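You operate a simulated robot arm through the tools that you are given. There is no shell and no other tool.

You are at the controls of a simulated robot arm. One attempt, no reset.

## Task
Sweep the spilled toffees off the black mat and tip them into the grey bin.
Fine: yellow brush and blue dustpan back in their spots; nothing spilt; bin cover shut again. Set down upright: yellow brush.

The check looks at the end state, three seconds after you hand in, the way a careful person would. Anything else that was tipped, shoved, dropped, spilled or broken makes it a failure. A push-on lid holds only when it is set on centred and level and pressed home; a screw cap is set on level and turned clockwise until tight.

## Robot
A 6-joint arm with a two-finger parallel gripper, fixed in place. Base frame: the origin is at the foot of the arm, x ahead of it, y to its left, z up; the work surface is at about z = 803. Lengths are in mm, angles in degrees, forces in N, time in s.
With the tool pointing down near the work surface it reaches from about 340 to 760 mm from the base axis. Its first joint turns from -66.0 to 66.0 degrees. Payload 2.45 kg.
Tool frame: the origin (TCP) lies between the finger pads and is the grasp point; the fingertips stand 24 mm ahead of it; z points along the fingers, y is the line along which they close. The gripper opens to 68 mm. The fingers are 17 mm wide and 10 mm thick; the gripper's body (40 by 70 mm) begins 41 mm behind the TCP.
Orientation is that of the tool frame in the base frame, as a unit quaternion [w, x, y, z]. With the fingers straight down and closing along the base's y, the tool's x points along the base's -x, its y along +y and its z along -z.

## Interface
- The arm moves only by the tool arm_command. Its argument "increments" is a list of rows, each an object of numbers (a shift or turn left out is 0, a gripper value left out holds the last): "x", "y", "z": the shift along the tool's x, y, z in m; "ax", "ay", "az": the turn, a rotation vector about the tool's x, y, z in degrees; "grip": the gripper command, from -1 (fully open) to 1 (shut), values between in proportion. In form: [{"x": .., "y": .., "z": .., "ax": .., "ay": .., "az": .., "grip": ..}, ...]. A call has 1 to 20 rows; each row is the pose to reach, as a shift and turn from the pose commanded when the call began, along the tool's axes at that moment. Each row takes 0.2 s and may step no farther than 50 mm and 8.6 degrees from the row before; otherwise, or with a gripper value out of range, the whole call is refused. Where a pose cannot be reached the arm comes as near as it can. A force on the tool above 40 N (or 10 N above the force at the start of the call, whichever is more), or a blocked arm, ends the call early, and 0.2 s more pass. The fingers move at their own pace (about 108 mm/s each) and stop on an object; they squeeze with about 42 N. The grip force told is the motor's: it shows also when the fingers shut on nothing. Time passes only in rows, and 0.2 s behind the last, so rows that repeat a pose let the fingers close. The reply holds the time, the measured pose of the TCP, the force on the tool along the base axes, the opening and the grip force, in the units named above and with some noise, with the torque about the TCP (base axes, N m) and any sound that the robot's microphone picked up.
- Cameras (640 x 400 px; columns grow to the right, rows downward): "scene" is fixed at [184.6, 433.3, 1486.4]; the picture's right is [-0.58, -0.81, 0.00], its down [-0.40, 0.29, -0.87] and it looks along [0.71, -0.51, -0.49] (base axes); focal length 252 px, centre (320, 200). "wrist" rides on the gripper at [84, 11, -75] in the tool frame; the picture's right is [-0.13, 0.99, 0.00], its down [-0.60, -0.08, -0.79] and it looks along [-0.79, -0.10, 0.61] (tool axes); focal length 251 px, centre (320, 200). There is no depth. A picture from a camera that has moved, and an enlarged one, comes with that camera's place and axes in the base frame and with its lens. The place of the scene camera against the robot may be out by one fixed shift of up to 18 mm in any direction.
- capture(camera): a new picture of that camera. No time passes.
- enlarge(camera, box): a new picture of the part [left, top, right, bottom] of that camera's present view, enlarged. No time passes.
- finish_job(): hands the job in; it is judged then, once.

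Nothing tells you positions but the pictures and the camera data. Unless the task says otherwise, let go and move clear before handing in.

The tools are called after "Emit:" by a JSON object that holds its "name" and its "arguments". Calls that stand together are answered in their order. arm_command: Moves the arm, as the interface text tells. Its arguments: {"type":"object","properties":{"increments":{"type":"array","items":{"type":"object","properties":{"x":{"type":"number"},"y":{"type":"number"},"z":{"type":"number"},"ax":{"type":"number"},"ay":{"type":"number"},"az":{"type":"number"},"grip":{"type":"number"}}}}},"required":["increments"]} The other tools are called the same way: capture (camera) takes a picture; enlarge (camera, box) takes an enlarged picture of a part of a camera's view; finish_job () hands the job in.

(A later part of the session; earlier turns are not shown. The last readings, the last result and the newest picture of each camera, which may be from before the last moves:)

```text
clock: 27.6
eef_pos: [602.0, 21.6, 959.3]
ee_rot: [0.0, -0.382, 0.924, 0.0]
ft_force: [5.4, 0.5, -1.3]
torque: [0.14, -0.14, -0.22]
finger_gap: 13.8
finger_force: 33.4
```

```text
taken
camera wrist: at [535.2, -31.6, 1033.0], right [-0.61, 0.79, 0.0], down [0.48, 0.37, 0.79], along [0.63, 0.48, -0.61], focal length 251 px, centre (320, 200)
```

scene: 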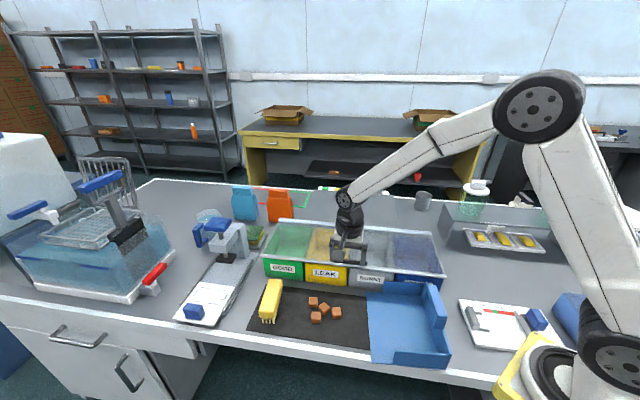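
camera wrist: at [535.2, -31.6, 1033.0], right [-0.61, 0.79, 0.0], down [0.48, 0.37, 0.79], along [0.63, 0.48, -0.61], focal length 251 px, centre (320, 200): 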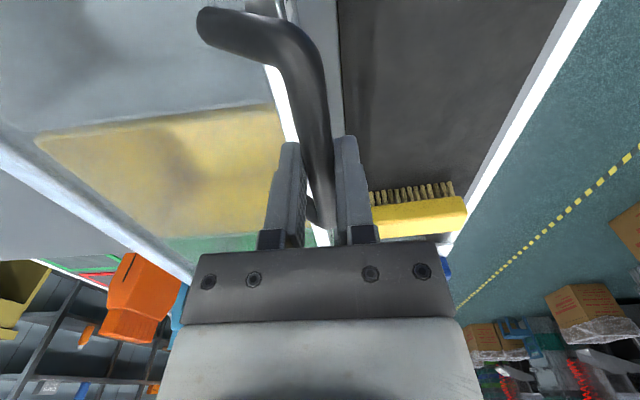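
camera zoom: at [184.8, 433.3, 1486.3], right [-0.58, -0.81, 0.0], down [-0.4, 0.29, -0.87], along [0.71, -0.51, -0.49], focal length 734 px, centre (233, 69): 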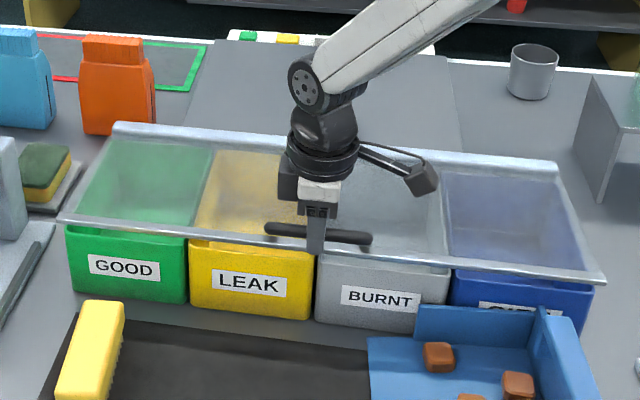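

The cover is hinged along its rear rail and lifts with very little force. I'll continue the arc to about 45° and check.

Emit:
{"name": "arm_command", "arguments": {"increments": [{"y": -0.003, "z": -0.0103}, {"y": -0.0059, "z": -0.0205}, {"y": -0.0096, "z": -0.0305}, {"y": -0.0136, "z": -0.0404}, {"y": -0.0182, "z": -0.0501}, {"y": -0.0231, "z": -0.0596}, {"y": -0.0285, "z": -0.0688}, {"y": -0.0341, "z": -0.0778}, {"y": -0.0403, "z": -0.0866}, {"y": -0.0467, "z": -0.0951}, {"y": -0.0536, "z": -0.1032}, {"y": -0.0608, "z": -0.1111}, {"y": -0.0684, "z": -0.1186}, {"y": -0.0762, "z": -0.1259}, {"y": -0.0845, "z": -0.1327}, {"y": -0.0929, "z": -0.1393}]}}

Emit:
{"name": "capture", "arguments": {"camera": "scene"}}

Emit:
{"name": "capture", "arguments": {"camera": "wrist"}}

```text
clock: 31.0
eef_pos: [667.5, -45.2, 1094.6]
ee_rot: [-0.001, -0.381, 0.924, 0.0]
ft_force: [7.7, -5.7, -16.3]
torque: [0.0, -0.03, 0.01]
finger_gap: 13.7
finger_force: 33.6
```

```text
taken
```

scene: 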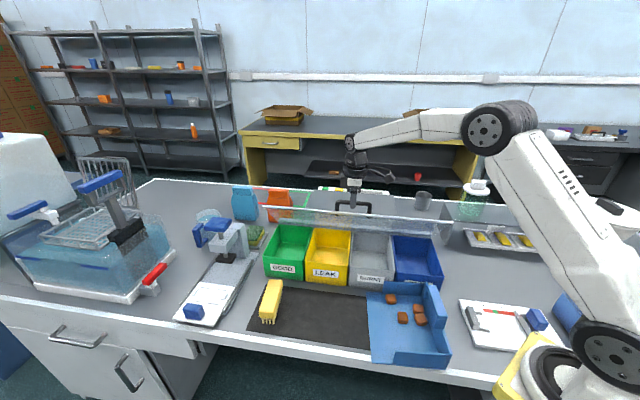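

```text
taken
camera wrist: at [601.6, -98.1, 1169.3], right [-0.61, 0.79, 0.0], down [0.49, 0.37, 0.79], along [0.63, 0.48, -0.61], focal length 251 px, centre (320, 200)
```

wrist: 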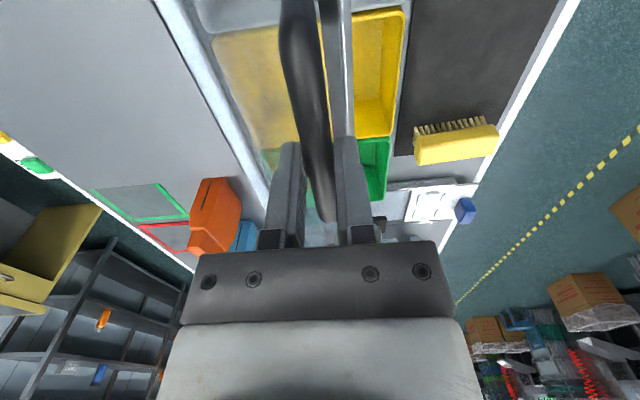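

Emit:
{"name": "arm_command", "arguments": {"increments": [{"y": -0.0066, "z": -0.001}, {"y": -0.0158, "z": -0.0059}, {"y": -0.0248, "z": -0.011}, {"y": -0.034, "z": -0.0156}, {"y": -0.0435, "z": -0.0199}, {"y": -0.053, "z": -0.0237}, {"y": -0.0628, "z": -0.0271}, {"y": -0.0727, "z": -0.0302}, {"y": -0.0828, "z": -0.0328}, {"y": -0.0929, "z": -0.0349}, {"y": -0.1031, "z": -0.0366}, {"y": -0.1134, "z": -0.0378}]}}

Emit:
{"name": "capture", "arguments": {"camera": "scene"}}

Emit:
{"name": "capture", "arguments": {"camera": "wrist"}}

```text
clock: 33.6
eef_pos: [743.2, -122.1, 1132.5]
ee_rot: [0.001, -0.385, 0.923, 0.002]
ft_force: [15.9, 14.3, -19.9]
torque: [0.23, -0.21, 0.05]
finger_gap: 13.9
finger_force: 33.2
out of reach, approached as far as the arm can: row 12
```

```text
taken
```

scene: 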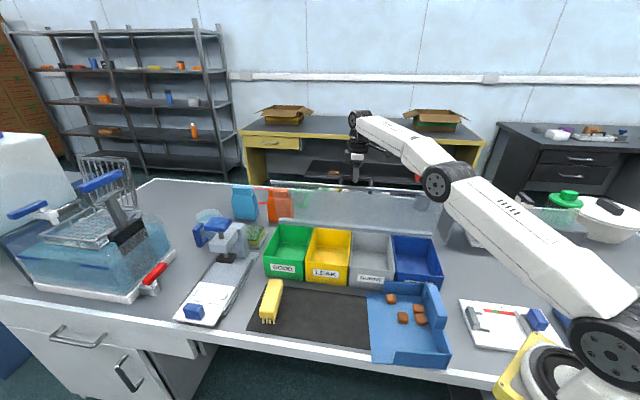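

```text
taken
camera wrist: at [677.5, -175.0, 1205.3], right [-0.61, 0.79, 0.0], down [0.48, 0.37, 0.79], along [0.63, 0.49, -0.61], focal length 251 px, centre (320, 200)
```

wrist: 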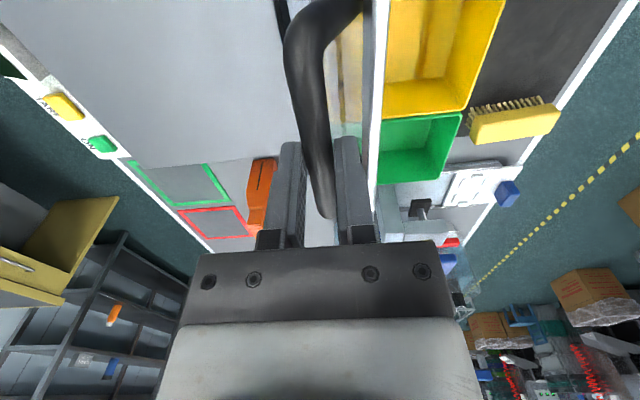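

The arm reaches its limit at about 73° open with the tool vertical, so I'll tilt the tool outward around the bar to gain reach and keep opening.

Emit:
{"name": "arm_command", "arguments": {"increments": [{"ax": 6, "y": 0.001, "z": 0.0}, {"ax": 12, "y": 0.002, "z": 0.0}, {"ax": 18, "y": 0.003, "z": 0.0005}, {"ax": 24, "y": 0.0035, "z": 0.001}, {"ax": 30, "y": 0.004, "z": 0.001}]}}

Emit:
{"name": "capture", "arguments": {"camera": "wrist"}}

Emit:
{"name": "enlarge", "arguments": {"camera": "scene", "box": [240, 90, 480, 290]}}

```text
clock: 34.8
eef_pos: [737.9, -122.7, 1131.2]
ee_rot: [0.099, -0.369, 0.893, -0.24]
ft_force: [3.7, 5.7, 0.1]
torque: [0.22, -0.04, 0.59]
finger_gap: 13.8
finger_force: 33.8
```

```text
taken
camera wrist: at [646.6, -148.8, 1191.5], right [-0.51, 0.7, -0.5], down [0.2, 0.66, 0.73], along [0.84, 0.27, -0.48], focal length 251 px, centre (320, 200)
```

wrist: 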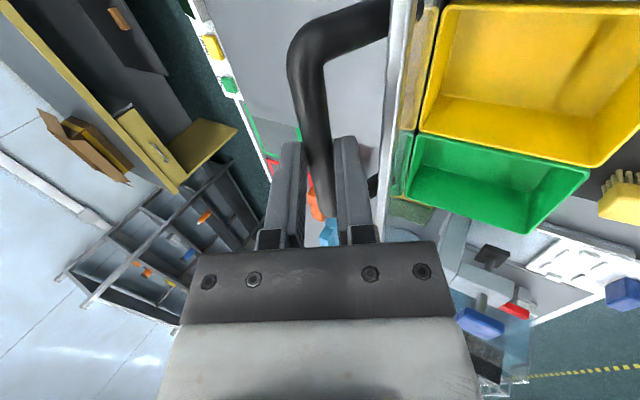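

```text
2.00 times, centred on (360, 190) of scene
camera zoom: at [184.7, 433.5, 1486.3], right [-0.58, -0.81, 0.0], down [-0.4, 0.29, -0.87], along [0.71, -0.51, -0.49], focal length 505 px, centre (240, 220)
```

zoom: 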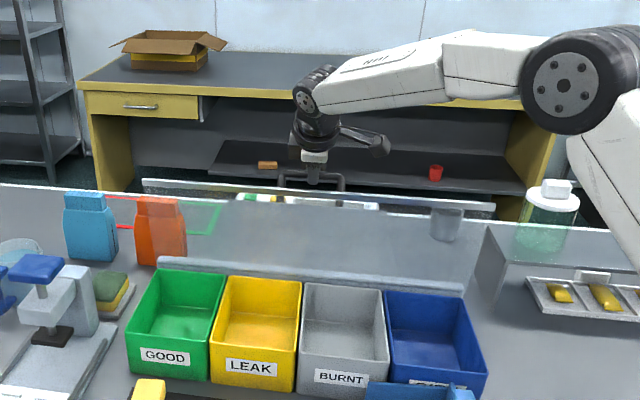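

Emit:
{"name": "arm_command", "arguments": {"increments": [{"x": -0.001, "y": -0.0094, "z": 0.0044}, {"x": -0.002, "y": -0.0187, "z": 0.0088}, {"x": -0.003, "y": -0.0277, "z": 0.014}, {"x": -0.004, "y": -0.0366, "z": 0.0193}, {"x": -0.004, "y": -0.0451, "z": 0.0251}, {"x": -0.004, "y": -0.0535, "z": 0.0311}]}}

Emit:
{"name": "capture", "arguments": {"camera": "wrist"}}

Emit:
{"name": "enlarge", "arguments": {"camera": "scene", "box": [240, 90, 480, 290]}}

```text
clock: 36.2
eef_pos: [778.9, -159.2, 1126.0]
ee_rot: [0.086, -0.369, 0.896, -0.231]
ft_force: [-11.4, 3.2, 5.2]
torque: [-0.09, 0.48, 0.09]
finger_gap: 13.8
finger_force: 33.4
stopped in row 6: the force on the tool passed its limit at 48 N (the readings are from after the stop); the commanded pose is now the measured one
```

```text
taken
camera wrist: at [688.6, -186.5, 1188.5], right [-0.52, 0.7, -0.48], down [0.22, 0.65, 0.72], along [0.82, 0.28, -0.5], focal length 251 px, centre (320, 200)
```

wrist: 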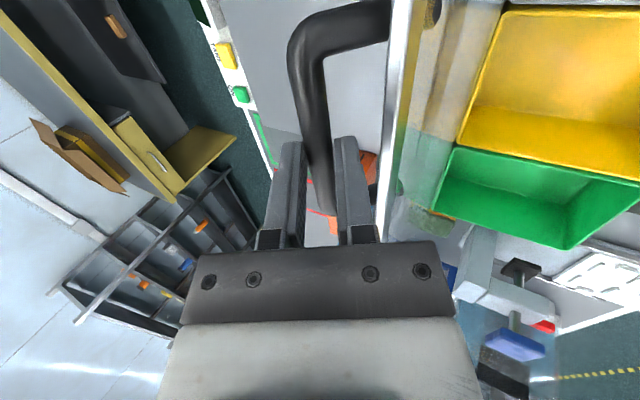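

```text
2.00 times, centred on (360, 190) of scene
camera zoom: at [184.0, 433.5, 1486.4], right [-0.58, -0.81, 0.0], down [-0.4, 0.29, -0.87], along [0.71, -0.51, -0.49], focal length 505 px, centre (240, 220)
```

zoom: 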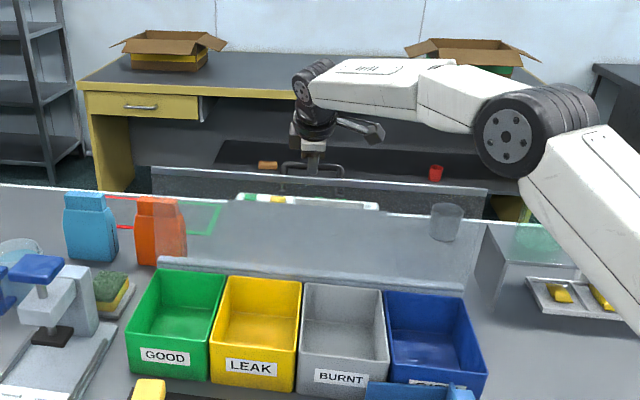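

Emit:
{"name": "arm_command", "arguments": {"increments": [{"y": -0.0038, "z": 0.0032}, {"y": -0.0075, "z": 0.0063}, {"y": -0.0111, "z": 0.0096}, {"y": -0.0147, "z": 0.0128}]}}

Emit:
{"name": "enlarge", "arguments": {"camera": "scene", "box": [240, 90, 480, 290]}}

```text
clock: 36.6
eef_pos: [778.9, -161.7, 1125.6]
ee_rot: [0.084, -0.371, 0.897, -0.228]
ft_force: [-17.2, 5.8, 6.2]
torque: [-0.13, 0.58, -0.05]
finger_gap: 13.6
finger_force: 33.5
stopped in row 2: the force on the tool passed its limit at 48 N (the readings are from after the stop); the commanded pose is now the measured one
```

```text
2.00 times, centred on (360, 190) of scene
camera zoom: at [183.9, 433.6, 1486.4], right [-0.58, -0.81, 0.0], down [-0.4, 0.29, -0.87], along [0.71, -0.51, -0.49], focal length 505 px, centre (240, 220)
```

zoom: 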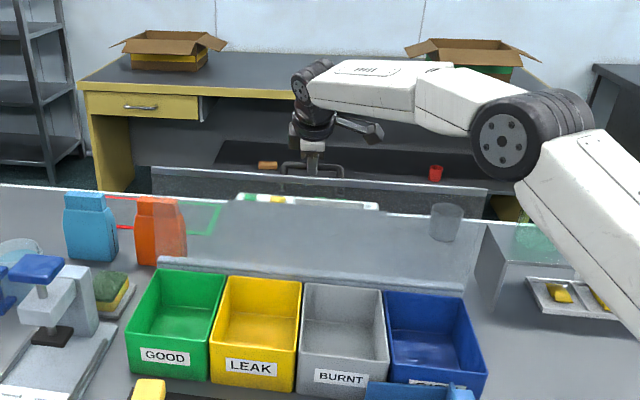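

The cover has met its stop at about vertical. I'll loosen the grip slightly with the fingers still straddling the bar to see whether it stays open on its own.

Emit:
{"name": "arm_command", "arguments": {"increments": [{"grip": 0.35}, {"grip": 0.35}, {"grip": 0.35}, {"grip": 0.35}]}}

Emit:
{"name": "capture", "arguments": {"camera": "wrist"}}

Emit:
{"name": "enlarge", "arguments": {"camera": "scene", "box": [280, 120, 440, 240]}}

```text
clock: 37.6
eef_pos: [781.9, -161.0, 1124.9]
ee_rot: [0.084, -0.371, 0.896, -0.228]
ft_force: [0.0, 0.0, 0.9]
torque: [-0.02, 0.01, -0.02]
finger_gap: 22.0
finger_force: 0.0
```

```text
taken
camera wrist: at [691.7, -187.7, 1186.9], right [-0.53, 0.71, -0.47], down [0.22, 0.65, 0.72], along [0.82, 0.28, -0.5], focal length 251 px, centre (320, 200)
```

wrist: 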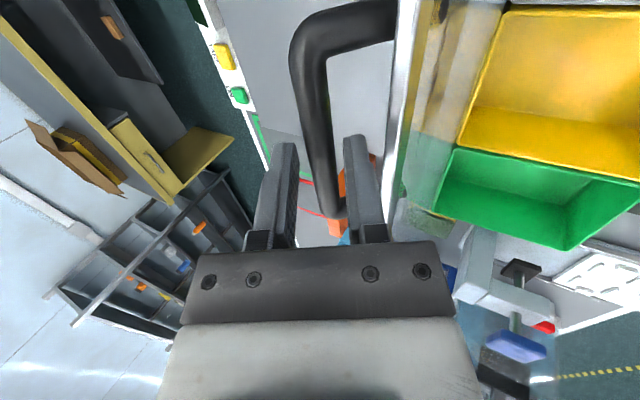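

```text
3.33 times, centred on (360, 180) of scene
camera zoom: at [184.6, 433.3, 1486.4], right [-0.58, -0.81, 0.0], down [-0.4, 0.29, -0.87], along [0.71, -0.51, -0.49], focal length 841 px, centre (187, 267)
```

zoom: 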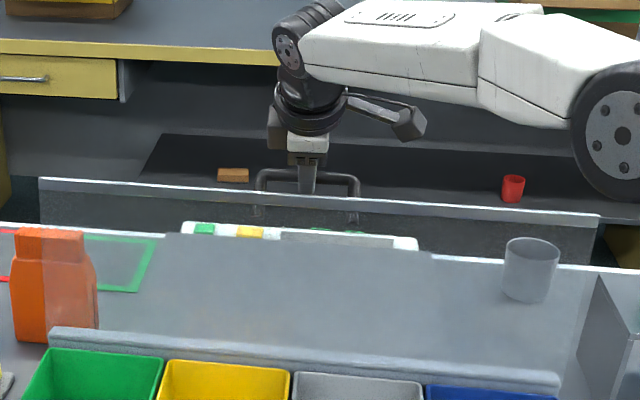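

It stays open with no load on the fingers. I'll withdraw straight back along the tool axis without opening wider, since the cover's edge is close to the front finger.

Emit:
{"name": "arm_command", "arguments": {"increments": [{"z": -0.01, "grip": 0.35}, {"z": -0.02}, {"z": -0.03}, {"z": -0.04}, {"z": -0.055}, {"z": -0.07}]}}

Emit:
{"name": "capture", "arguments": {"camera": "wrist"}}

Emit:
{"name": "enlarge", "arguments": {"camera": "scene", "box": [280, 120, 440, 240]}}

```text
clock: 39.0
eef_pos: [758.2, -136.3, 1188.9]
ee_rot: [0.084, -0.371, 0.896, -0.229]
ft_force: [0.6, -0.4, 0.3]
torque: [0.01, 0.0, 0.02]
finger_gap: 22.3
finger_force: 0.0
```

```text
taken
camera wrist: at [669.0, -164.2, 1251.0], right [-0.53, 0.71, -0.47], down [0.22, 0.65, 0.72], along [0.82, 0.28, -0.5], focal length 251 px, centre (320, 200)
```

wrist: 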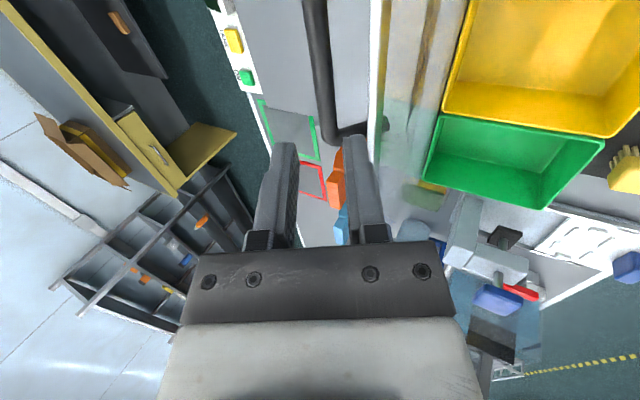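

```text
3.33 times, centred on (360, 180) of scene
camera zoom: at [184.6, 433.3, 1486.4], right [-0.58, -0.81, 0.0], down [-0.4, 0.29, -0.87], along [0.71, -0.51, -0.49], focal length 841 px, centre (187, 267)
```

zoom: 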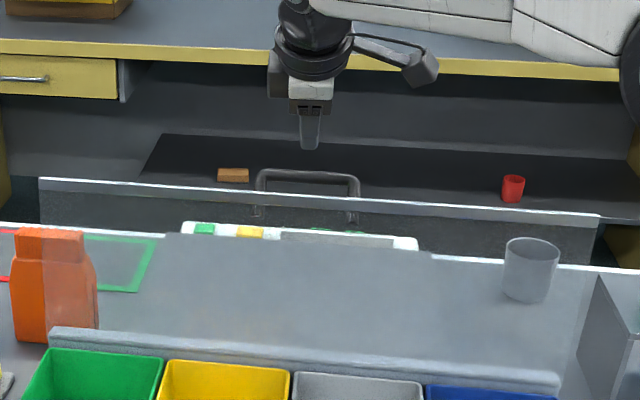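

Emit:
{"name": "arm_command", "arguments": {"increments": [{"ax": -7.1, "y": 0.0196, "z": -0.0163}, {"ax": -14.2, "y": 0.0392, "z": -0.0326}, {"ax": -21.3, "y": 0.0588, "z": -0.0489}, {"ax": -28.4, "y": 0.0784, "z": -0.0652}]}}

Emit:
{"name": "capture", "arguments": {"camera": "wrist"}}

```text
clock: 40.0
eef_pos: [686.9, -61.9, 1208.5]
ee_rot: [-0.01, -0.38, 0.925, -0.002]
ft_force: [0.8, 0.4, -0.2]
torque: [-0.01, 0.02, 0.01]
finger_gap: 22.3
finger_force: 0.0
```

```text
taken
camera wrist: at [621.5, -114.0, 1284.3], right [-0.61, 0.8, 0.0], down [0.5, 0.38, 0.78], along [0.62, 0.47, -0.62], focal length 251 px, centre (320, 200)
```

wrist: 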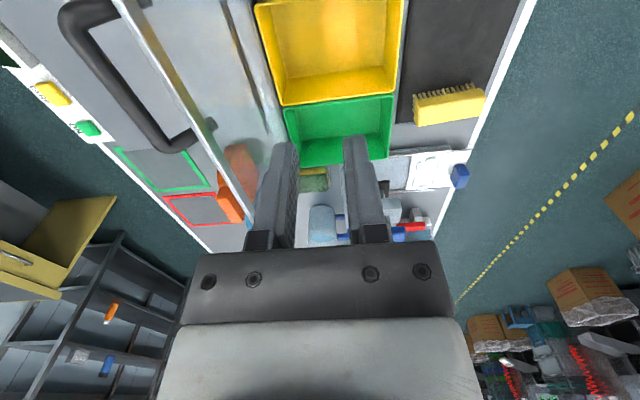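

Emit:
{"name": "arm_command", "arguments": {"increments": [{"x": 0.0131, "y": 0.0299, "z": 0.019, "az": 7.7}, {"x": 0.0261, "y": 0.0598, "z": 0.0379, "az": 15.4}, {"x": 0.0392, "y": 0.0897, "z": 0.0569, "az": 23.1}, {"x": 0.0523, "y": 0.1196, "z": 0.0758, "az": 30.8}, {"x": 0.0654, "y": 0.1494, "z": 0.0948, "az": 38.5}, {"x": 0.0784, "y": 0.1793, "z": 0.1137, "az": 46.2}, {"x": 0.0915, "y": 0.2092, "z": 0.1327, "az": 53.9}, {"x": 0.1046, "y": 0.2391, "z": 0.1516, "az": 61.6}, {"x": 0.1177, "y": 0.2689, "z": 0.1706, "az": 69.3}, {"x": 0.1307, "y": 0.2988, "z": 0.1895, "az": 77}, {"x": 0.1438, "y": 0.3287, "z": 0.2085, "az": 85, "grip": -1}]}}

Emit:
{"name": "capture", "arguments": {"camera": "wrist"}}

Emit:
{"name": "enlarge", "arguments": {"camera": "scene", "box": [360, 260, 470, 375]}}

```text
clock: 42.4
eef_pos: [352.2, 62.9, 1001.4]
ee_rot: [-0.006, 0.346, 0.938, -0.008]
ft_force: [0.4, 0.4, -0.2]
torque: [-0.03, -0.01, -0.03]
finger_gap: 67.9
finger_force: 0.0
```

```text
taken
camera wrist: at [296.9, 126.8, 1076.6], right [0.74, 0.67, -0.02], down [0.42, -0.44, 0.79], along [0.52, -0.59, -0.61], focal length 251 px, centre (320, 200)
```

wrist: 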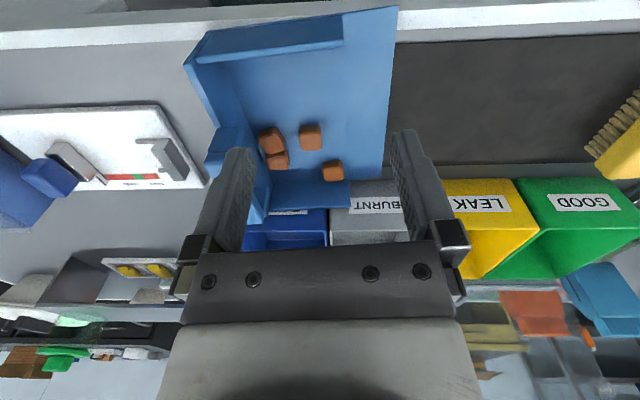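

```text
3.48 times, centred on (415, 318) of scene
camera zoom: at [184.6, 433.3, 1486.4], right [-0.58, -0.81, 0.0], down [-0.4, 0.29, -0.87], along [0.71, -0.51, -0.49], focal length 878 px, centre (-10, -209)
```

zoom: 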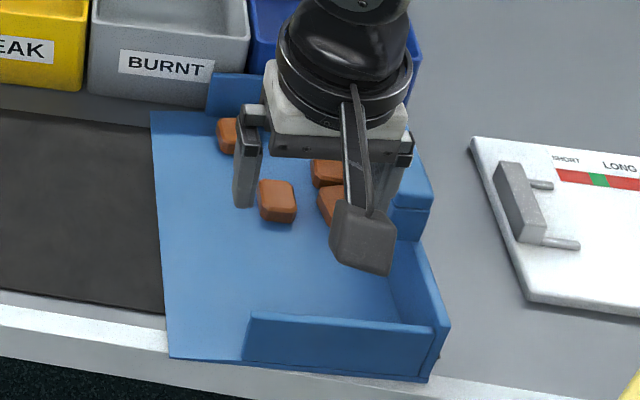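

Emit:
{"name": "enlarge", "arguments": {"camera": "wrist", "box": [170, 0, 420, 170]}}

Emit:
{"name": "enlarge", "arguments": {"camera": "wrist", "box": [170, 100, 300, 230]}}

```text
2.35 times, centred on (295, 85) of wrist
camera zoom: at [296.9, 126.8, 1076.6], right [0.74, 0.67, -0.02], down [0.42, -0.44, 0.79], along [0.52, -0.59, -0.61], focal length 592 px, centre (379, 471)
```

zoom: 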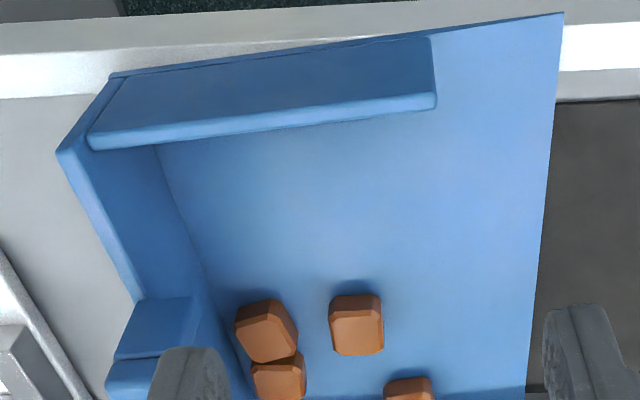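

```text
3.08 times, centred on (235, 165) of wrist
camera zoom: at [296.9, 126.8, 1076.6], right [0.74, 0.67, -0.02], down [0.42, -0.44, 0.79], along [0.52, -0.59, -0.61], focal length 774 px, centre (582, 308)
```

zoom: 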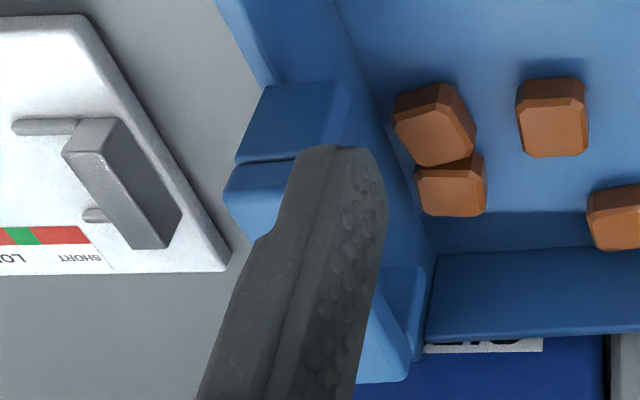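

Emit:
{"name": "arm_command", "arguments": {"increments": [{"y": -0.04, "x": 0.0}, {"y": -0.08, "x": 0.0}, {"y": -0.12, "x": 0.0}, {"y": -0.12, "x": -0.04}, {"y": -0.12, "x": -0.08}]}}

Emit:
{"name": "capture", "arguments": {"camera": "wrist"}}

```text
clock: 43.6
eef_pos: [338.4, -77.9, 1006.0]
ee_rot: [-0.006, 0.344, 0.939, -0.008]
ft_force: [-0.4, -1.0, -0.5]
torque: [-0.02, 0.02, 0.03]
finger_gap: 67.9
finger_force: 0.0
out of reach, approached as far as the arm can: row 1, 2, 3, 4
```

```text
taken
camera wrist: at [284.1, -16.3, 1080.9], right [0.74, 0.67, -0.02], down [0.42, -0.44, 0.79], along [0.52, -0.59, -0.61], focal length 251 px, centre (320, 200)
```

wrist: 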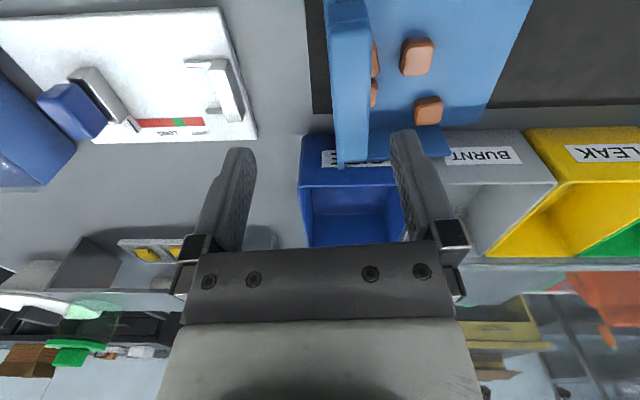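

Emit:
{"name": "enlarge", "arguments": {"camera": "wrist", "box": [290, 0, 540, 180]}}

```text
2.22 times, centred on (415, 90) of wrist
camera zoom: at [284.1, -16.3, 1080.9], right [0.74, 0.67, -0.02], down [0.42, -0.44, 0.79], along [0.52, -0.59, -0.61], focal length 559 px, centre (109, 444)
```

zoom: 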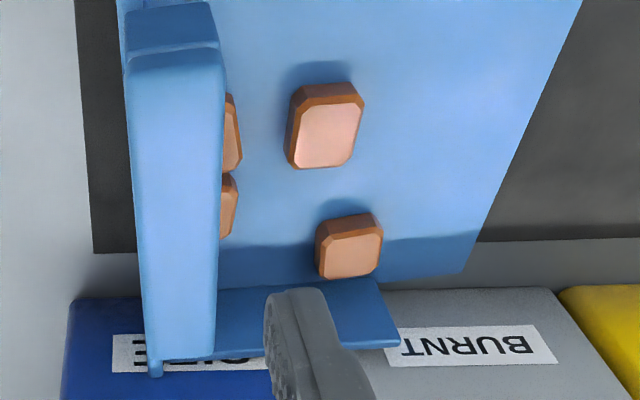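

The dustpan handle is a bar at about p=203, w=319 (table axes), top z≈914. Before touching the pan I'll dry-run the tipping pose over the grey bin with the empty gripper to be sure the arm can reach it.

Emit:
{"name": "arm_command", "arguments": {"increments": [{"x": 0.0, "y": 0.014, "z": -0.03, "ax": -0.2, "ay": -0.05, "az": 0.2}, {"x": -0.034, "y": 0.029, "z": -0.05, "ax": -0.4, "ay": -0.1, "az": 0.4}, {"x": -0.075, "y": 0.044, "z": -0.065, "ax": -0.6, "ay": -0.15, "az": 0.6}, {"x": -0.118, "y": 0.058, "z": -0.08, "ax": -0.8, "ay": -0.2, "az": 0.8}, {"x": -0.161, "y": 0.073, "z": -0.095, "ax": -1.0, "ay": -0.3, "az": 1.0}, {"x": -0.204, "y": 0.0874, "z": -0.104, "ax": -1.09, "ay": -0.33, "az": 1.2}]}}

```text
clock: 45.0
eef_pos: [550.9, -139.6, 1100.9]
ee_rot: [0.001, 0.354, 0.935, -0.001]
ft_force: [-0.6, 1.1, 0.3]
torque: [0.02, 0.05, -0.01]
finger_gap: 68.0
finger_force: 0.0
```

Emit:
{"name": "arm_command", "arguments": {"increments": [{"ax": 8.4}, {"ax": 16.8}, {"ax": 25.2}, {"ax": 33.6}, {"ax": 42}, {"ax": 50}, {"ax": 58}]}}

Emit:
{"name": "capture", "arguments": {"camera": "scene"}}

Emit:
{"name": "capture", "arguments": {"camera": "wrist"}}

```text
clock: 46.6
eef_pos: [550.0, -141.4, 1104.2]
ee_rot: [-0.171, 0.31, 0.817, -0.455]
ft_force: [-0.4, 0.7, 0.7]
torque: [0.03, -0.01, -0.02]
finger_gap: 67.7
finger_force: 0.1
```

```text
taken
```

scene: 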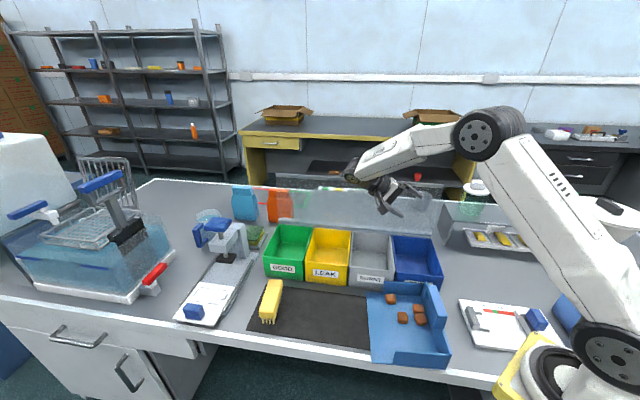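

```text
taken
camera wrist: at [533.2, -34.7, 1134.8], right [0.44, 0.31, -0.84], down [0.87, 0.07, 0.49], along [0.21, -0.95, -0.23], focal length 251 px, centre (320, 200)
```

wrist: 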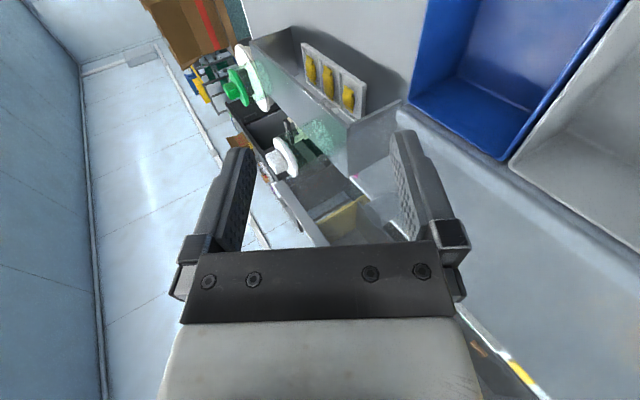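

Tipping pose is reachable. I'll return to vertical and look straight at the bins from here to fix the grey bin's edges.

Emit:
{"name": "arm_command", "arguments": {"increments": [{"ax": -8.4}, {"ax": -16.8}, {"ax": -25.2}, {"ax": -33.6}, {"ax": -42}, {"ax": -50}, {"ax": -58}]}}

Emit:
{"name": "capture", "arguments": {"camera": "wrist"}}

```text
clock: 48.2
eef_pos: [550.0, -142.9, 1106.2]
ee_rot: [0.001, 0.353, 0.935, 0.0]
ft_force: [0.0, -0.1, -0.7]
torque: [-0.03, -0.01, 0.0]
finger_gap: 67.8
finger_force: 0.1
```

```text
taken
camera wrist: at [495.6, -79.3, 1180.1], right [0.75, 0.66, 0.0], down [0.4, -0.46, 0.79], along [0.52, -0.6, -0.61], focal length 251 px, centre (320, 200)
```

wrist: 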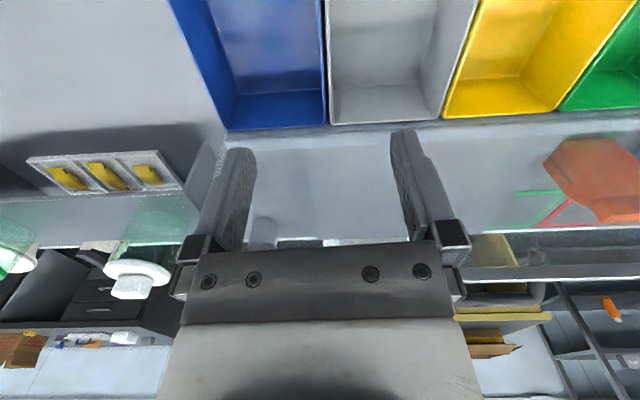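

Emit:
{"name": "arm_command", "arguments": {"increments": [{"x": 0.035, "y": -0.0147, "z": 0.02, "grip": -1}, {"x": 0.07, "y": -0.0293, "z": 0.045}, {"x": 0.1055, "y": -0.044, "z": 0.075}, {"x": 0.1407, "y": -0.0586, "z": 0.105}, {"x": 0.1759, "y": -0.0733, "z": 0.125}, {"x": 0.1759, "y": -0.0733, "z": 0.136}]}}

Emit:
{"name": "capture", "arguments": {"camera": "wrist"}}

Emit:
{"name": "enlarge", "arguments": {"camera": "scene", "box": [360, 230, 480, 375]}}

```text
clock: 49.6
eef_pos: [370.0, -79.8, 967.6]
ee_rot: [0.001, 0.355, 0.935, 0.001]
ft_force: [0.1, -0.5, -0.9]
torque: [-0.03, -0.04, 0.0]
finger_gap: 67.8
finger_force: 0.1
```

```text
taken
camera wrist: at [314.7, -16.3, 1043.1], right [0.75, 0.66, 0.0], down [0.4, -0.46, 0.79], along [0.52, -0.6, -0.61], focal length 251 px, centre (320, 200)
```

wrist: 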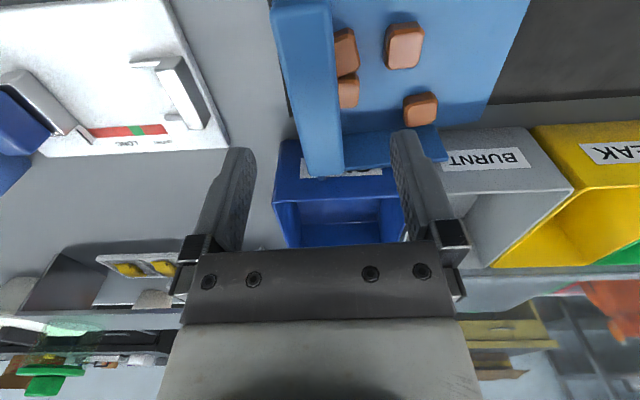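

```text
2.76 times, centred on (420, 302) of scene
camera zoom: at [184.6, 433.3, 1486.4], right [-0.58, -0.81, 0.0], down [-0.4, 0.29, -0.87], along [0.71, -0.51, -0.49], focal length 696 px, centre (44, -83)
```

zoom: 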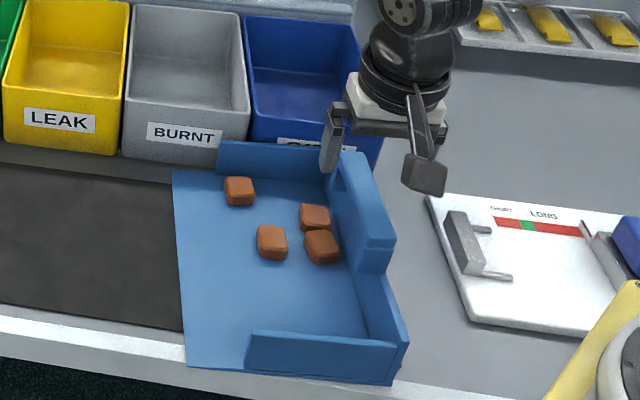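

Emit:
{"name": "arm_command", "arguments": {"increments": [{"y": -0.0025, "z": 0.025, "grip": -1}, {"y": -0.0025, "z": 0.045}, {"y": -0.0025, "z": 0.06}, {"y": -0.0025, "z": 0.066}, {"y": -0.0025, "z": 0.066}]}}

Emit:
{"name": "capture", "arguments": {"camera": "wrist"}}

Emit:
{"name": "enlarge", "arguments": {"camera": "scene", "box": [360, 250, 480, 375]}}

```text
clock: 50.8
eef_pos: [368.5, -83.3, 903.8]
ee_rot: [0.002, 0.355, 0.935, 0.0]
ft_force: [0.4, -0.7, -0.3]
torque: [-0.02, -0.02, 0.01]
finger_gap: 68.1
finger_force: 0.1
```

```text
taken
camera wrist: at [313.4, -20.7, 978.8], right [0.75, 0.66, 0.0], down [0.4, -0.46, 0.79], along [0.52, -0.6, -0.61], focal length 251 px, centre (320, 200)
```

wrist: 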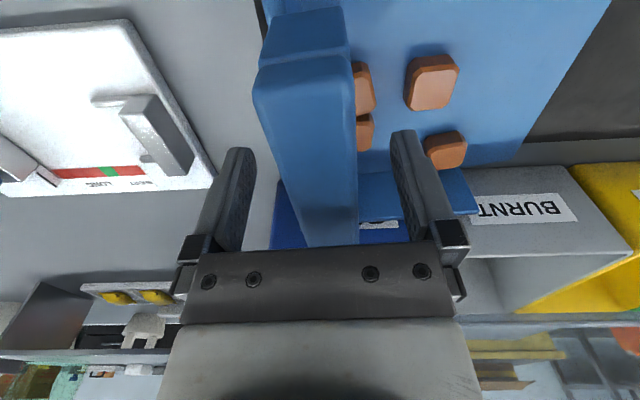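

```text
3.20 times, centred on (420, 312) of scene
camera zoom: at [184.6, 433.3, 1486.4], right [-0.58, -0.81, 0.0], down [-0.4, 0.29, -0.87], along [0.71, -0.51, -0.49], focal length 808 px, centre (0, -160)
```

zoom: 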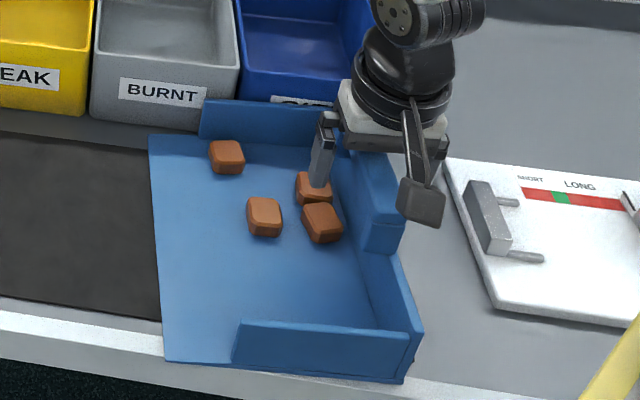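

Emit:
{"name": "arm_command", "arguments": {"increments": [{"y": 0.0013, "grip": -1}, {"y": 0.0013, "grip": 0}, {"y": 0.0013, "grip": 0.3}, {"y": 0.0013, "grip": 0.6}, {"y": 0.0013, "grip": 1}, {"y": 0.0013, "grip": 1}, {"y": 0.0013, "grip": 1}]}}

Emit:
{"name": "capture", "arguments": {"camera": "wrist"}}

Emit:
{"name": "enlarge", "arguments": {"camera": "scene", "box": [360, 250, 480, 375]}}

```text
clock: 52.4
eef_pos: [368.6, -82.6, 903.9]
ee_rot: [0.001, 0.354, 0.935, 0.0]
ft_force: [0.9, 0.3, -0.4]
torque: [-0.07, -0.09, 0.11]
finger_gap: 25.7
finger_force: 41.3
```

```text
taken
camera wrist: at [314.1, -19.0, 978.3], right [0.75, 0.66, 0.0], down [0.4, -0.46, 0.79], along [0.52, -0.6, -0.61], focal length 251 px, centre (320, 200)
```

wrist: 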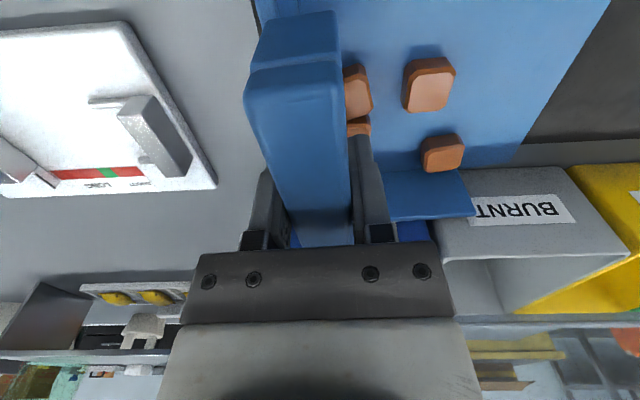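

```text
3.20 times, centred on (420, 312) of scene
camera zoom: at [184.6, 433.3, 1486.4], right [-0.58, -0.81, 0.0], down [-0.4, 0.29, -0.87], along [0.71, -0.51, -0.49], focal length 808 px, centre (0, -160)
```

zoom: 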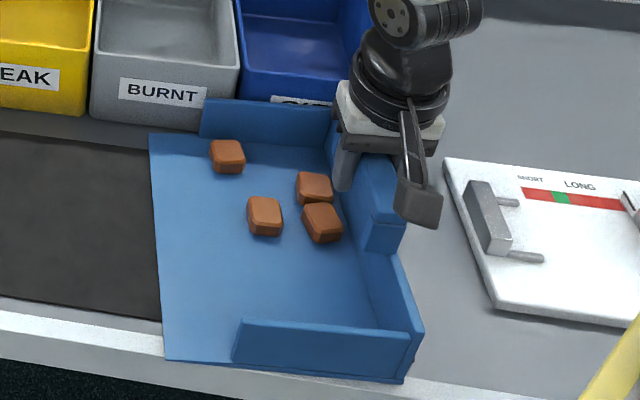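

The dustpan handle is gripped (home TCP 368.6, -82.6, 903.9). I'll lift gently while tilting the mouth up a little so the toffees stay in.

Emit:
{"name": "arm_command", "arguments": {"increments": [{"z": -0.003, "ax": -1.0}, {"z": -0.006, "ax": -2.5}, {"z": -0.01, "ax": -4}, {"z": -0.015, "ax": -5.5}, {"z": -0.02, "ax": -7}, {"z": -0.025, "ax": -7}]}}

Emit:
{"name": "capture", "arguments": {"camera": "wrist"}}

Emit:
{"name": "enlarge", "arguments": {"camera": "scene", "box": [350, 240, 480, 375]}}

```text
clock: 53.8
eef_pos: [368.1, -82.1, 928.9]
ee_rot: [0.022, 0.353, 0.933, 0.058]
ft_force: [0.1, 0.8, -2.6]
torque: [-0.09, 0.02, -0.01]
finger_gap: 25.4
finger_force: 40.5
```

```text
taken
camera wrist: at [307.2, -25.2, 1004.2], right [0.75, 0.65, 0.12], down [0.34, -0.53, 0.78], along [0.57, -0.54, -0.62], focal length 251 px, centre (320, 200)
```

wrist: 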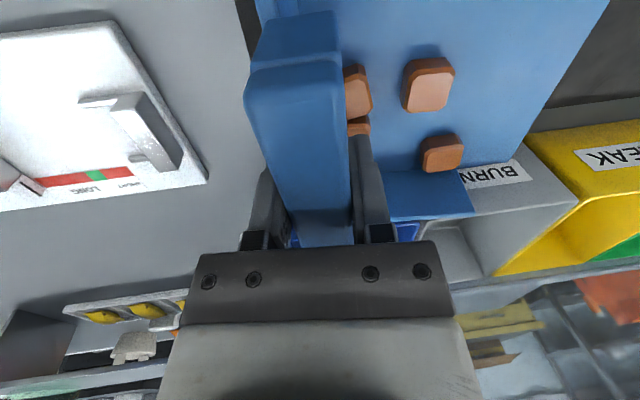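

```text
2.96 times, centred on (415, 308) of scene
camera zoom: at [184.6, 433.3, 1486.4], right [-0.58, -0.81, 0.0], down [-0.4, 0.29, -0.87], along [0.71, -0.51, -0.49], focal length 748 px, centre (38, -118)
```

zoom: 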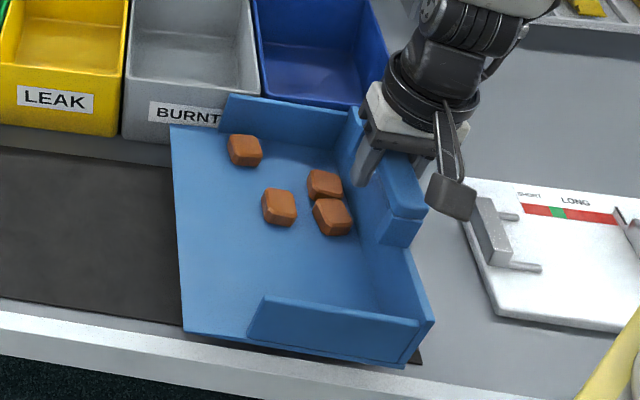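

Emit:
{"name": "arm_command", "arguments": {"increments": [{"y": 0.0018, "z": -0.0149}, {"y": 0.0037, "z": -0.0298}, {"y": 0.0055, "z": -0.0447}, {"y": 0.0073, "z": -0.0596}, {"y": 0.0092, "z": -0.0744}, {"y": 0.011, "z": -0.0893}, {"y": 0.0128, "z": -0.1042}]}}

Emit:
{"name": "capture", "arguments": {"camera": "wrist"}}

Emit:
{"name": "enlarge", "arguments": {"camera": "scene", "box": [320, 180, 500, 375]}}

```text
clock: 55.4
eef_pos: [367.6, -81.0, 1032.3]
ee_rot: [0.022, 0.354, 0.933, 0.057]
ft_force: [0.5, 0.7, -1.5]
torque: [-0.11, 0.05, 0.01]
finger_gap: 25.7
finger_force: 40.8
```

```text
taken
camera wrist: at [307.0, -25.1, 1108.4], right [0.75, 0.65, 0.12], down [0.34, -0.53, 0.78], along [0.57, -0.54, -0.62], focal length 251 px, centre (320, 200)
```

wrist: 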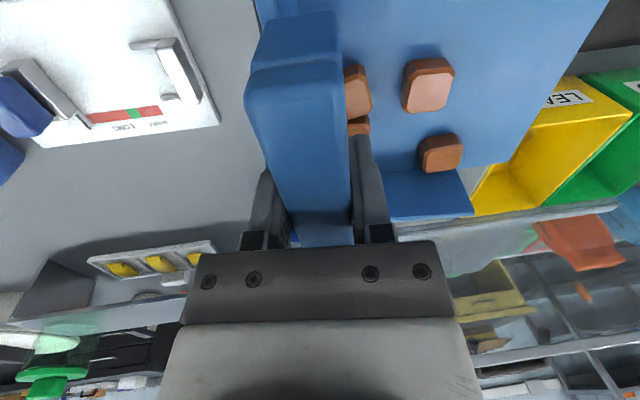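

```text
2.05 times, centred on (410, 278) of scene
camera zoom: at [184.6, 433.3, 1486.4], right [-0.58, -0.81, 0.0], down [-0.4, 0.29, -0.87], along [0.71, -0.51, -0.49], focal length 518 px, centre (135, 41)
```

zoom: 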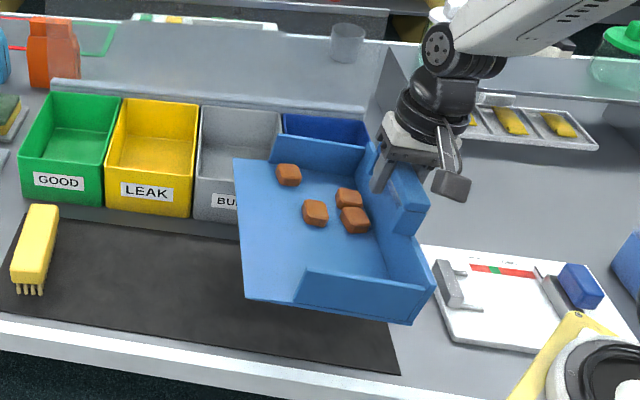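

Emit:
{"name": "arm_command", "arguments": {"increments": [{"x": -0.008, "y": -0.0026, "z": -0.0003}, {"x": -0.022, "y": -0.007, "z": -0.0009}, {"x": -0.038, "y": -0.0122, "z": -0.0015}, {"x": -0.055, "y": -0.0176, "z": -0.0022}, {"x": -0.072, "y": -0.023, "z": -0.0028}, {"x": -0.089, "y": -0.0285, "z": -0.0035}, {"x": -0.106, "y": -0.0339, "z": -0.0042}, {"x": -0.123, "y": -0.0394, "z": -0.0049}, {"x": -0.14, "y": -0.0448, "z": -0.0055}, {"x": -0.155, "y": -0.0496, "z": -0.0061}, {"x": -0.1668, "y": -0.0534, "z": -0.0066}]}}

Emit:
{"name": "capture", "arguments": {"camera": "wrist"}}

Emit:
{"name": "enlarge", "arguments": {"camera": "scene", "box": [240, 120, 480, 300]}}

```text
clock: 57.8
eef_pos: [459.0, -231.2, 1032.6]
ee_rot: [0.022, 0.353, 0.933, 0.057]
ft_force: [-0.4, -0.1, -2.3]
torque: [-0.1, 0.08, 0.0]
finger_gap: 25.9
finger_force: 41.5
```

```text
taken
camera wrist: at [397.7, -174.7, 1108.5], right [0.75, 0.65, 0.12], down [0.34, -0.53, 0.78], along [0.57, -0.54, -0.62], focal length 251 px, centre (320, 200)
```

wrist: 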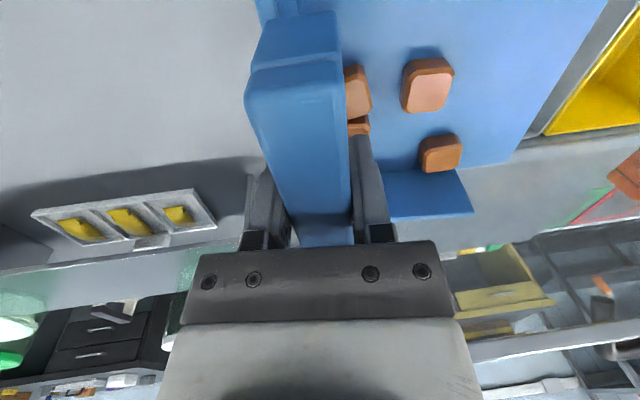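

```text
2.22 times, centred on (360, 210) of scene
camera zoom: at [184.6, 433.3, 1486.4], right [-0.58, -0.81, 0.0], down [-0.4, 0.29, -0.87], along [0.71, -0.51, -0.49], focal length 561 px, centre (231, 178)
```

zoom: 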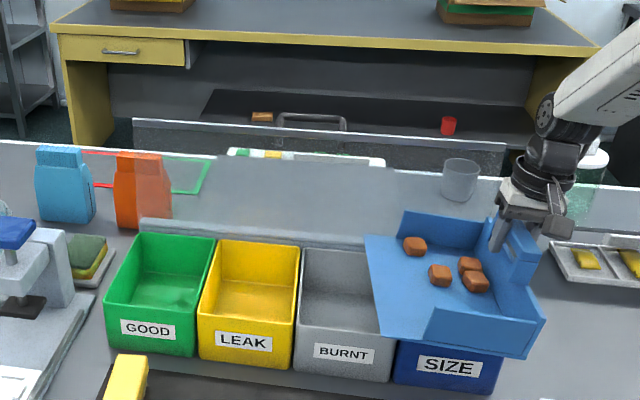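

Pan is over the grey bin with the lip about 40 mm inside its right edge. I'll now tip it, pivoting about the lip.

Emit:
{"name": "arm_command", "arguments": {"increments": [{"ax": 7, "x": -0.0004, "y": 0.0074, "z": -0.0116}, {"ax": 14, "x": -0.001, "y": 0.0177, "z": -0.0218}, {"ax": 21, "x": -0.0017, "y": 0.0311, "z": -0.0298}, {"ax": 28, "x": -0.0027, "y": 0.0464, "z": -0.0367}, {"ax": 35, "x": -0.0039, "y": 0.0663, "z": -0.0427}, {"ax": 42, "x": -0.0052, "y": 0.0878, "z": -0.0492}, {"ax": 49, "x": -0.0066, "y": 0.1105, "z": -0.0548}, {"ax": 56, "x": -0.0081, "y": 0.1337, "z": -0.0576}, {"ax": 63, "x": -0.0096, "y": 0.1569, "z": -0.0577}, {"ax": 63, "x": -0.0096, "y": 0.1569, "z": -0.0577}, {"ax": 63, "x": -0.0096, "y": 0.1569, "z": -0.0577}]}}

Emit:
{"name": "enlarge", "arguments": {"camera": "scene", "box": [240, 120, 480, 300]}}

Emit:
{"name": "capture", "arguments": {"camera": "wrist"}}

```text
clock: 60.2
eef_pos: [563.8, -126.1, 1109.8]
ee_rot: [-0.166, 0.313, 0.826, -0.439]
ft_force: [1.1, 0.3, -2.3]
torque: [0.06, -0.09, 0.03]
finger_gap: 25.7
finger_force: 40.9
```

```text
2.22 times, centred on (360, 210) of scene
camera zoom: at [184.6, 433.3, 1486.4], right [-0.58, -0.81, 0.0], down [-0.4, 0.29, -0.87], along [0.71, -0.51, -0.49], focal length 561 px, centre (231, 178)
```

zoom: 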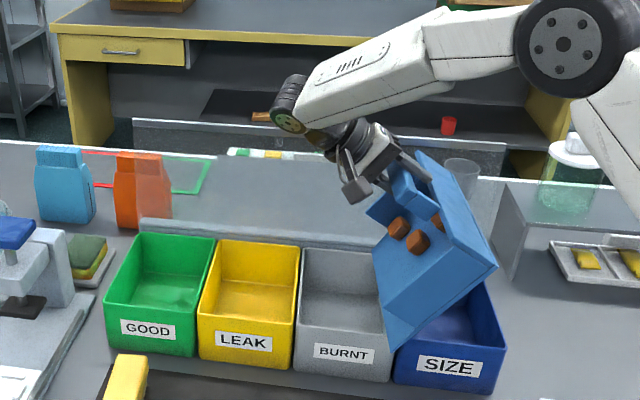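

```text
taken
camera wrist: at [547.1, -20.2, 1141.9], right [0.46, 0.33, -0.82], down [0.86, 0.06, 0.51], along [0.22, -0.94, -0.25], focal length 251 px, centre (320, 200)
```

wrist: 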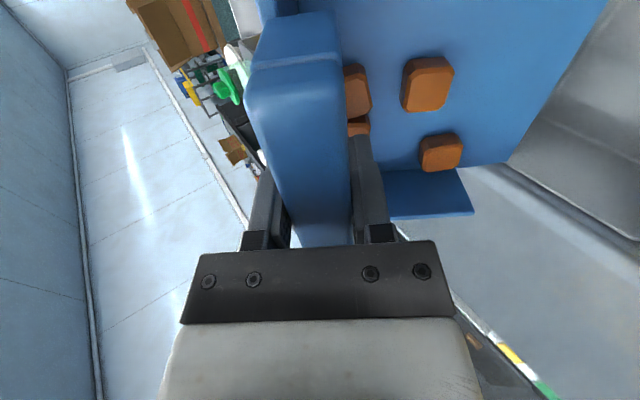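

The toffees are still sitting on the pan at 56°. I'll tip it steeper, still pivoting about the lip.

Emit:
{"name": "arm_command", "arguments": {"increments": [{"ax": 3.5, "x": -0.0008, "y": 0.0066, "z": -0.0097}, {"ax": 7, "x": -0.0015, "y": 0.0131, "z": -0.0194}, {"ax": 10.5, "x": -0.0022, "y": 0.0207, "z": -0.0281}, {"ax": 14, "x": -0.003, "y": 0.0283, "z": -0.0369}, {"ax": 14, "x": -0.003, "y": 0.0283, "z": -0.0369}]}}

Emit:
{"name": "enlarge", "arguments": {"camera": "scene", "box": [240, 120, 480, 300]}}

Emit:
{"name": "capture", "arguments": {"camera": "wrist"}}

```text
clock: 61.4
eef_pos: [596.8, -93.9, 1107.6]
ee_rot: [-0.204, 0.291, 0.766, -0.536]
ft_force: [-0.4, 0.5, -1.6]
torque: [0.07, -0.07, 0.02]
finger_gap: 25.6
finger_force: 41.4
```

```text
2.22 times, centred on (360, 210) of scene
camera zoom: at [184.6, 433.3, 1486.4], right [-0.58, -0.81, 0.0], down [-0.4, 0.29, -0.87], along [0.71, -0.51, -0.49], focal length 561 px, centre (231, 178)
```

zoom: 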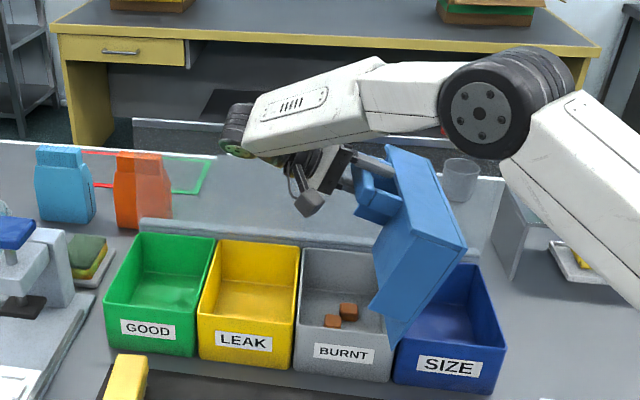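

```text
taken
camera wrist: at [583.1, 17.0, 1122.5], right [0.32, 0.17, -0.93], down [0.93, 0.14, 0.35], along [0.19, -0.98, -0.11], focal length 251 px, centre (320, 200)
```

wrist: 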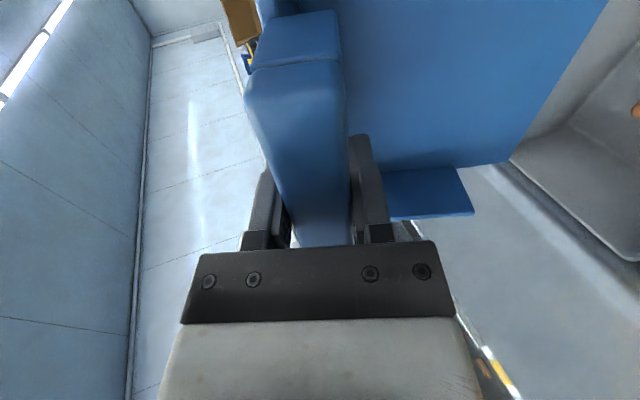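

Emit:
{"name": "enlarge", "arguments": {"camera": "scene", "box": [340, 200, 440, 290]}}

Emit:
{"name": "enlarge", "arguments": {"camera": "wrist", "box": [500, 40, 640, 280]}}

```text
4.44 times, centred on (390, 245) of scene
camera zoom: at [184.6, 433.3, 1486.4], right [-0.58, -0.81, 0.0], down [-0.4, 0.29, -0.87], along [0.71, -0.51, -0.49], focal length 1122 px, centre (9, 0)
```

zoom: 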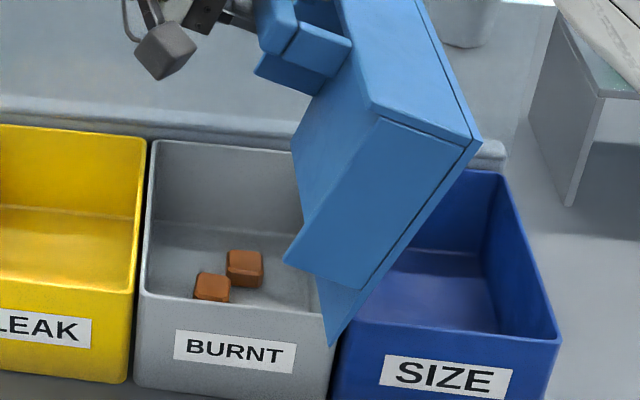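

```text
1.67 times, centred on (570, 160) of wrist
camera zoom: at [583.1, 17.0, 1122.5], right [0.32, 0.17, -0.93], down [0.93, 0.14, 0.35], along [0.19, -0.98, -0.11], focal length 419 px, centre (-97, 267)
```

zoom: 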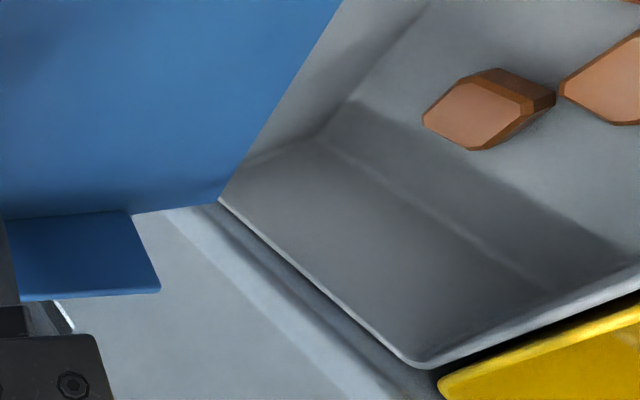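

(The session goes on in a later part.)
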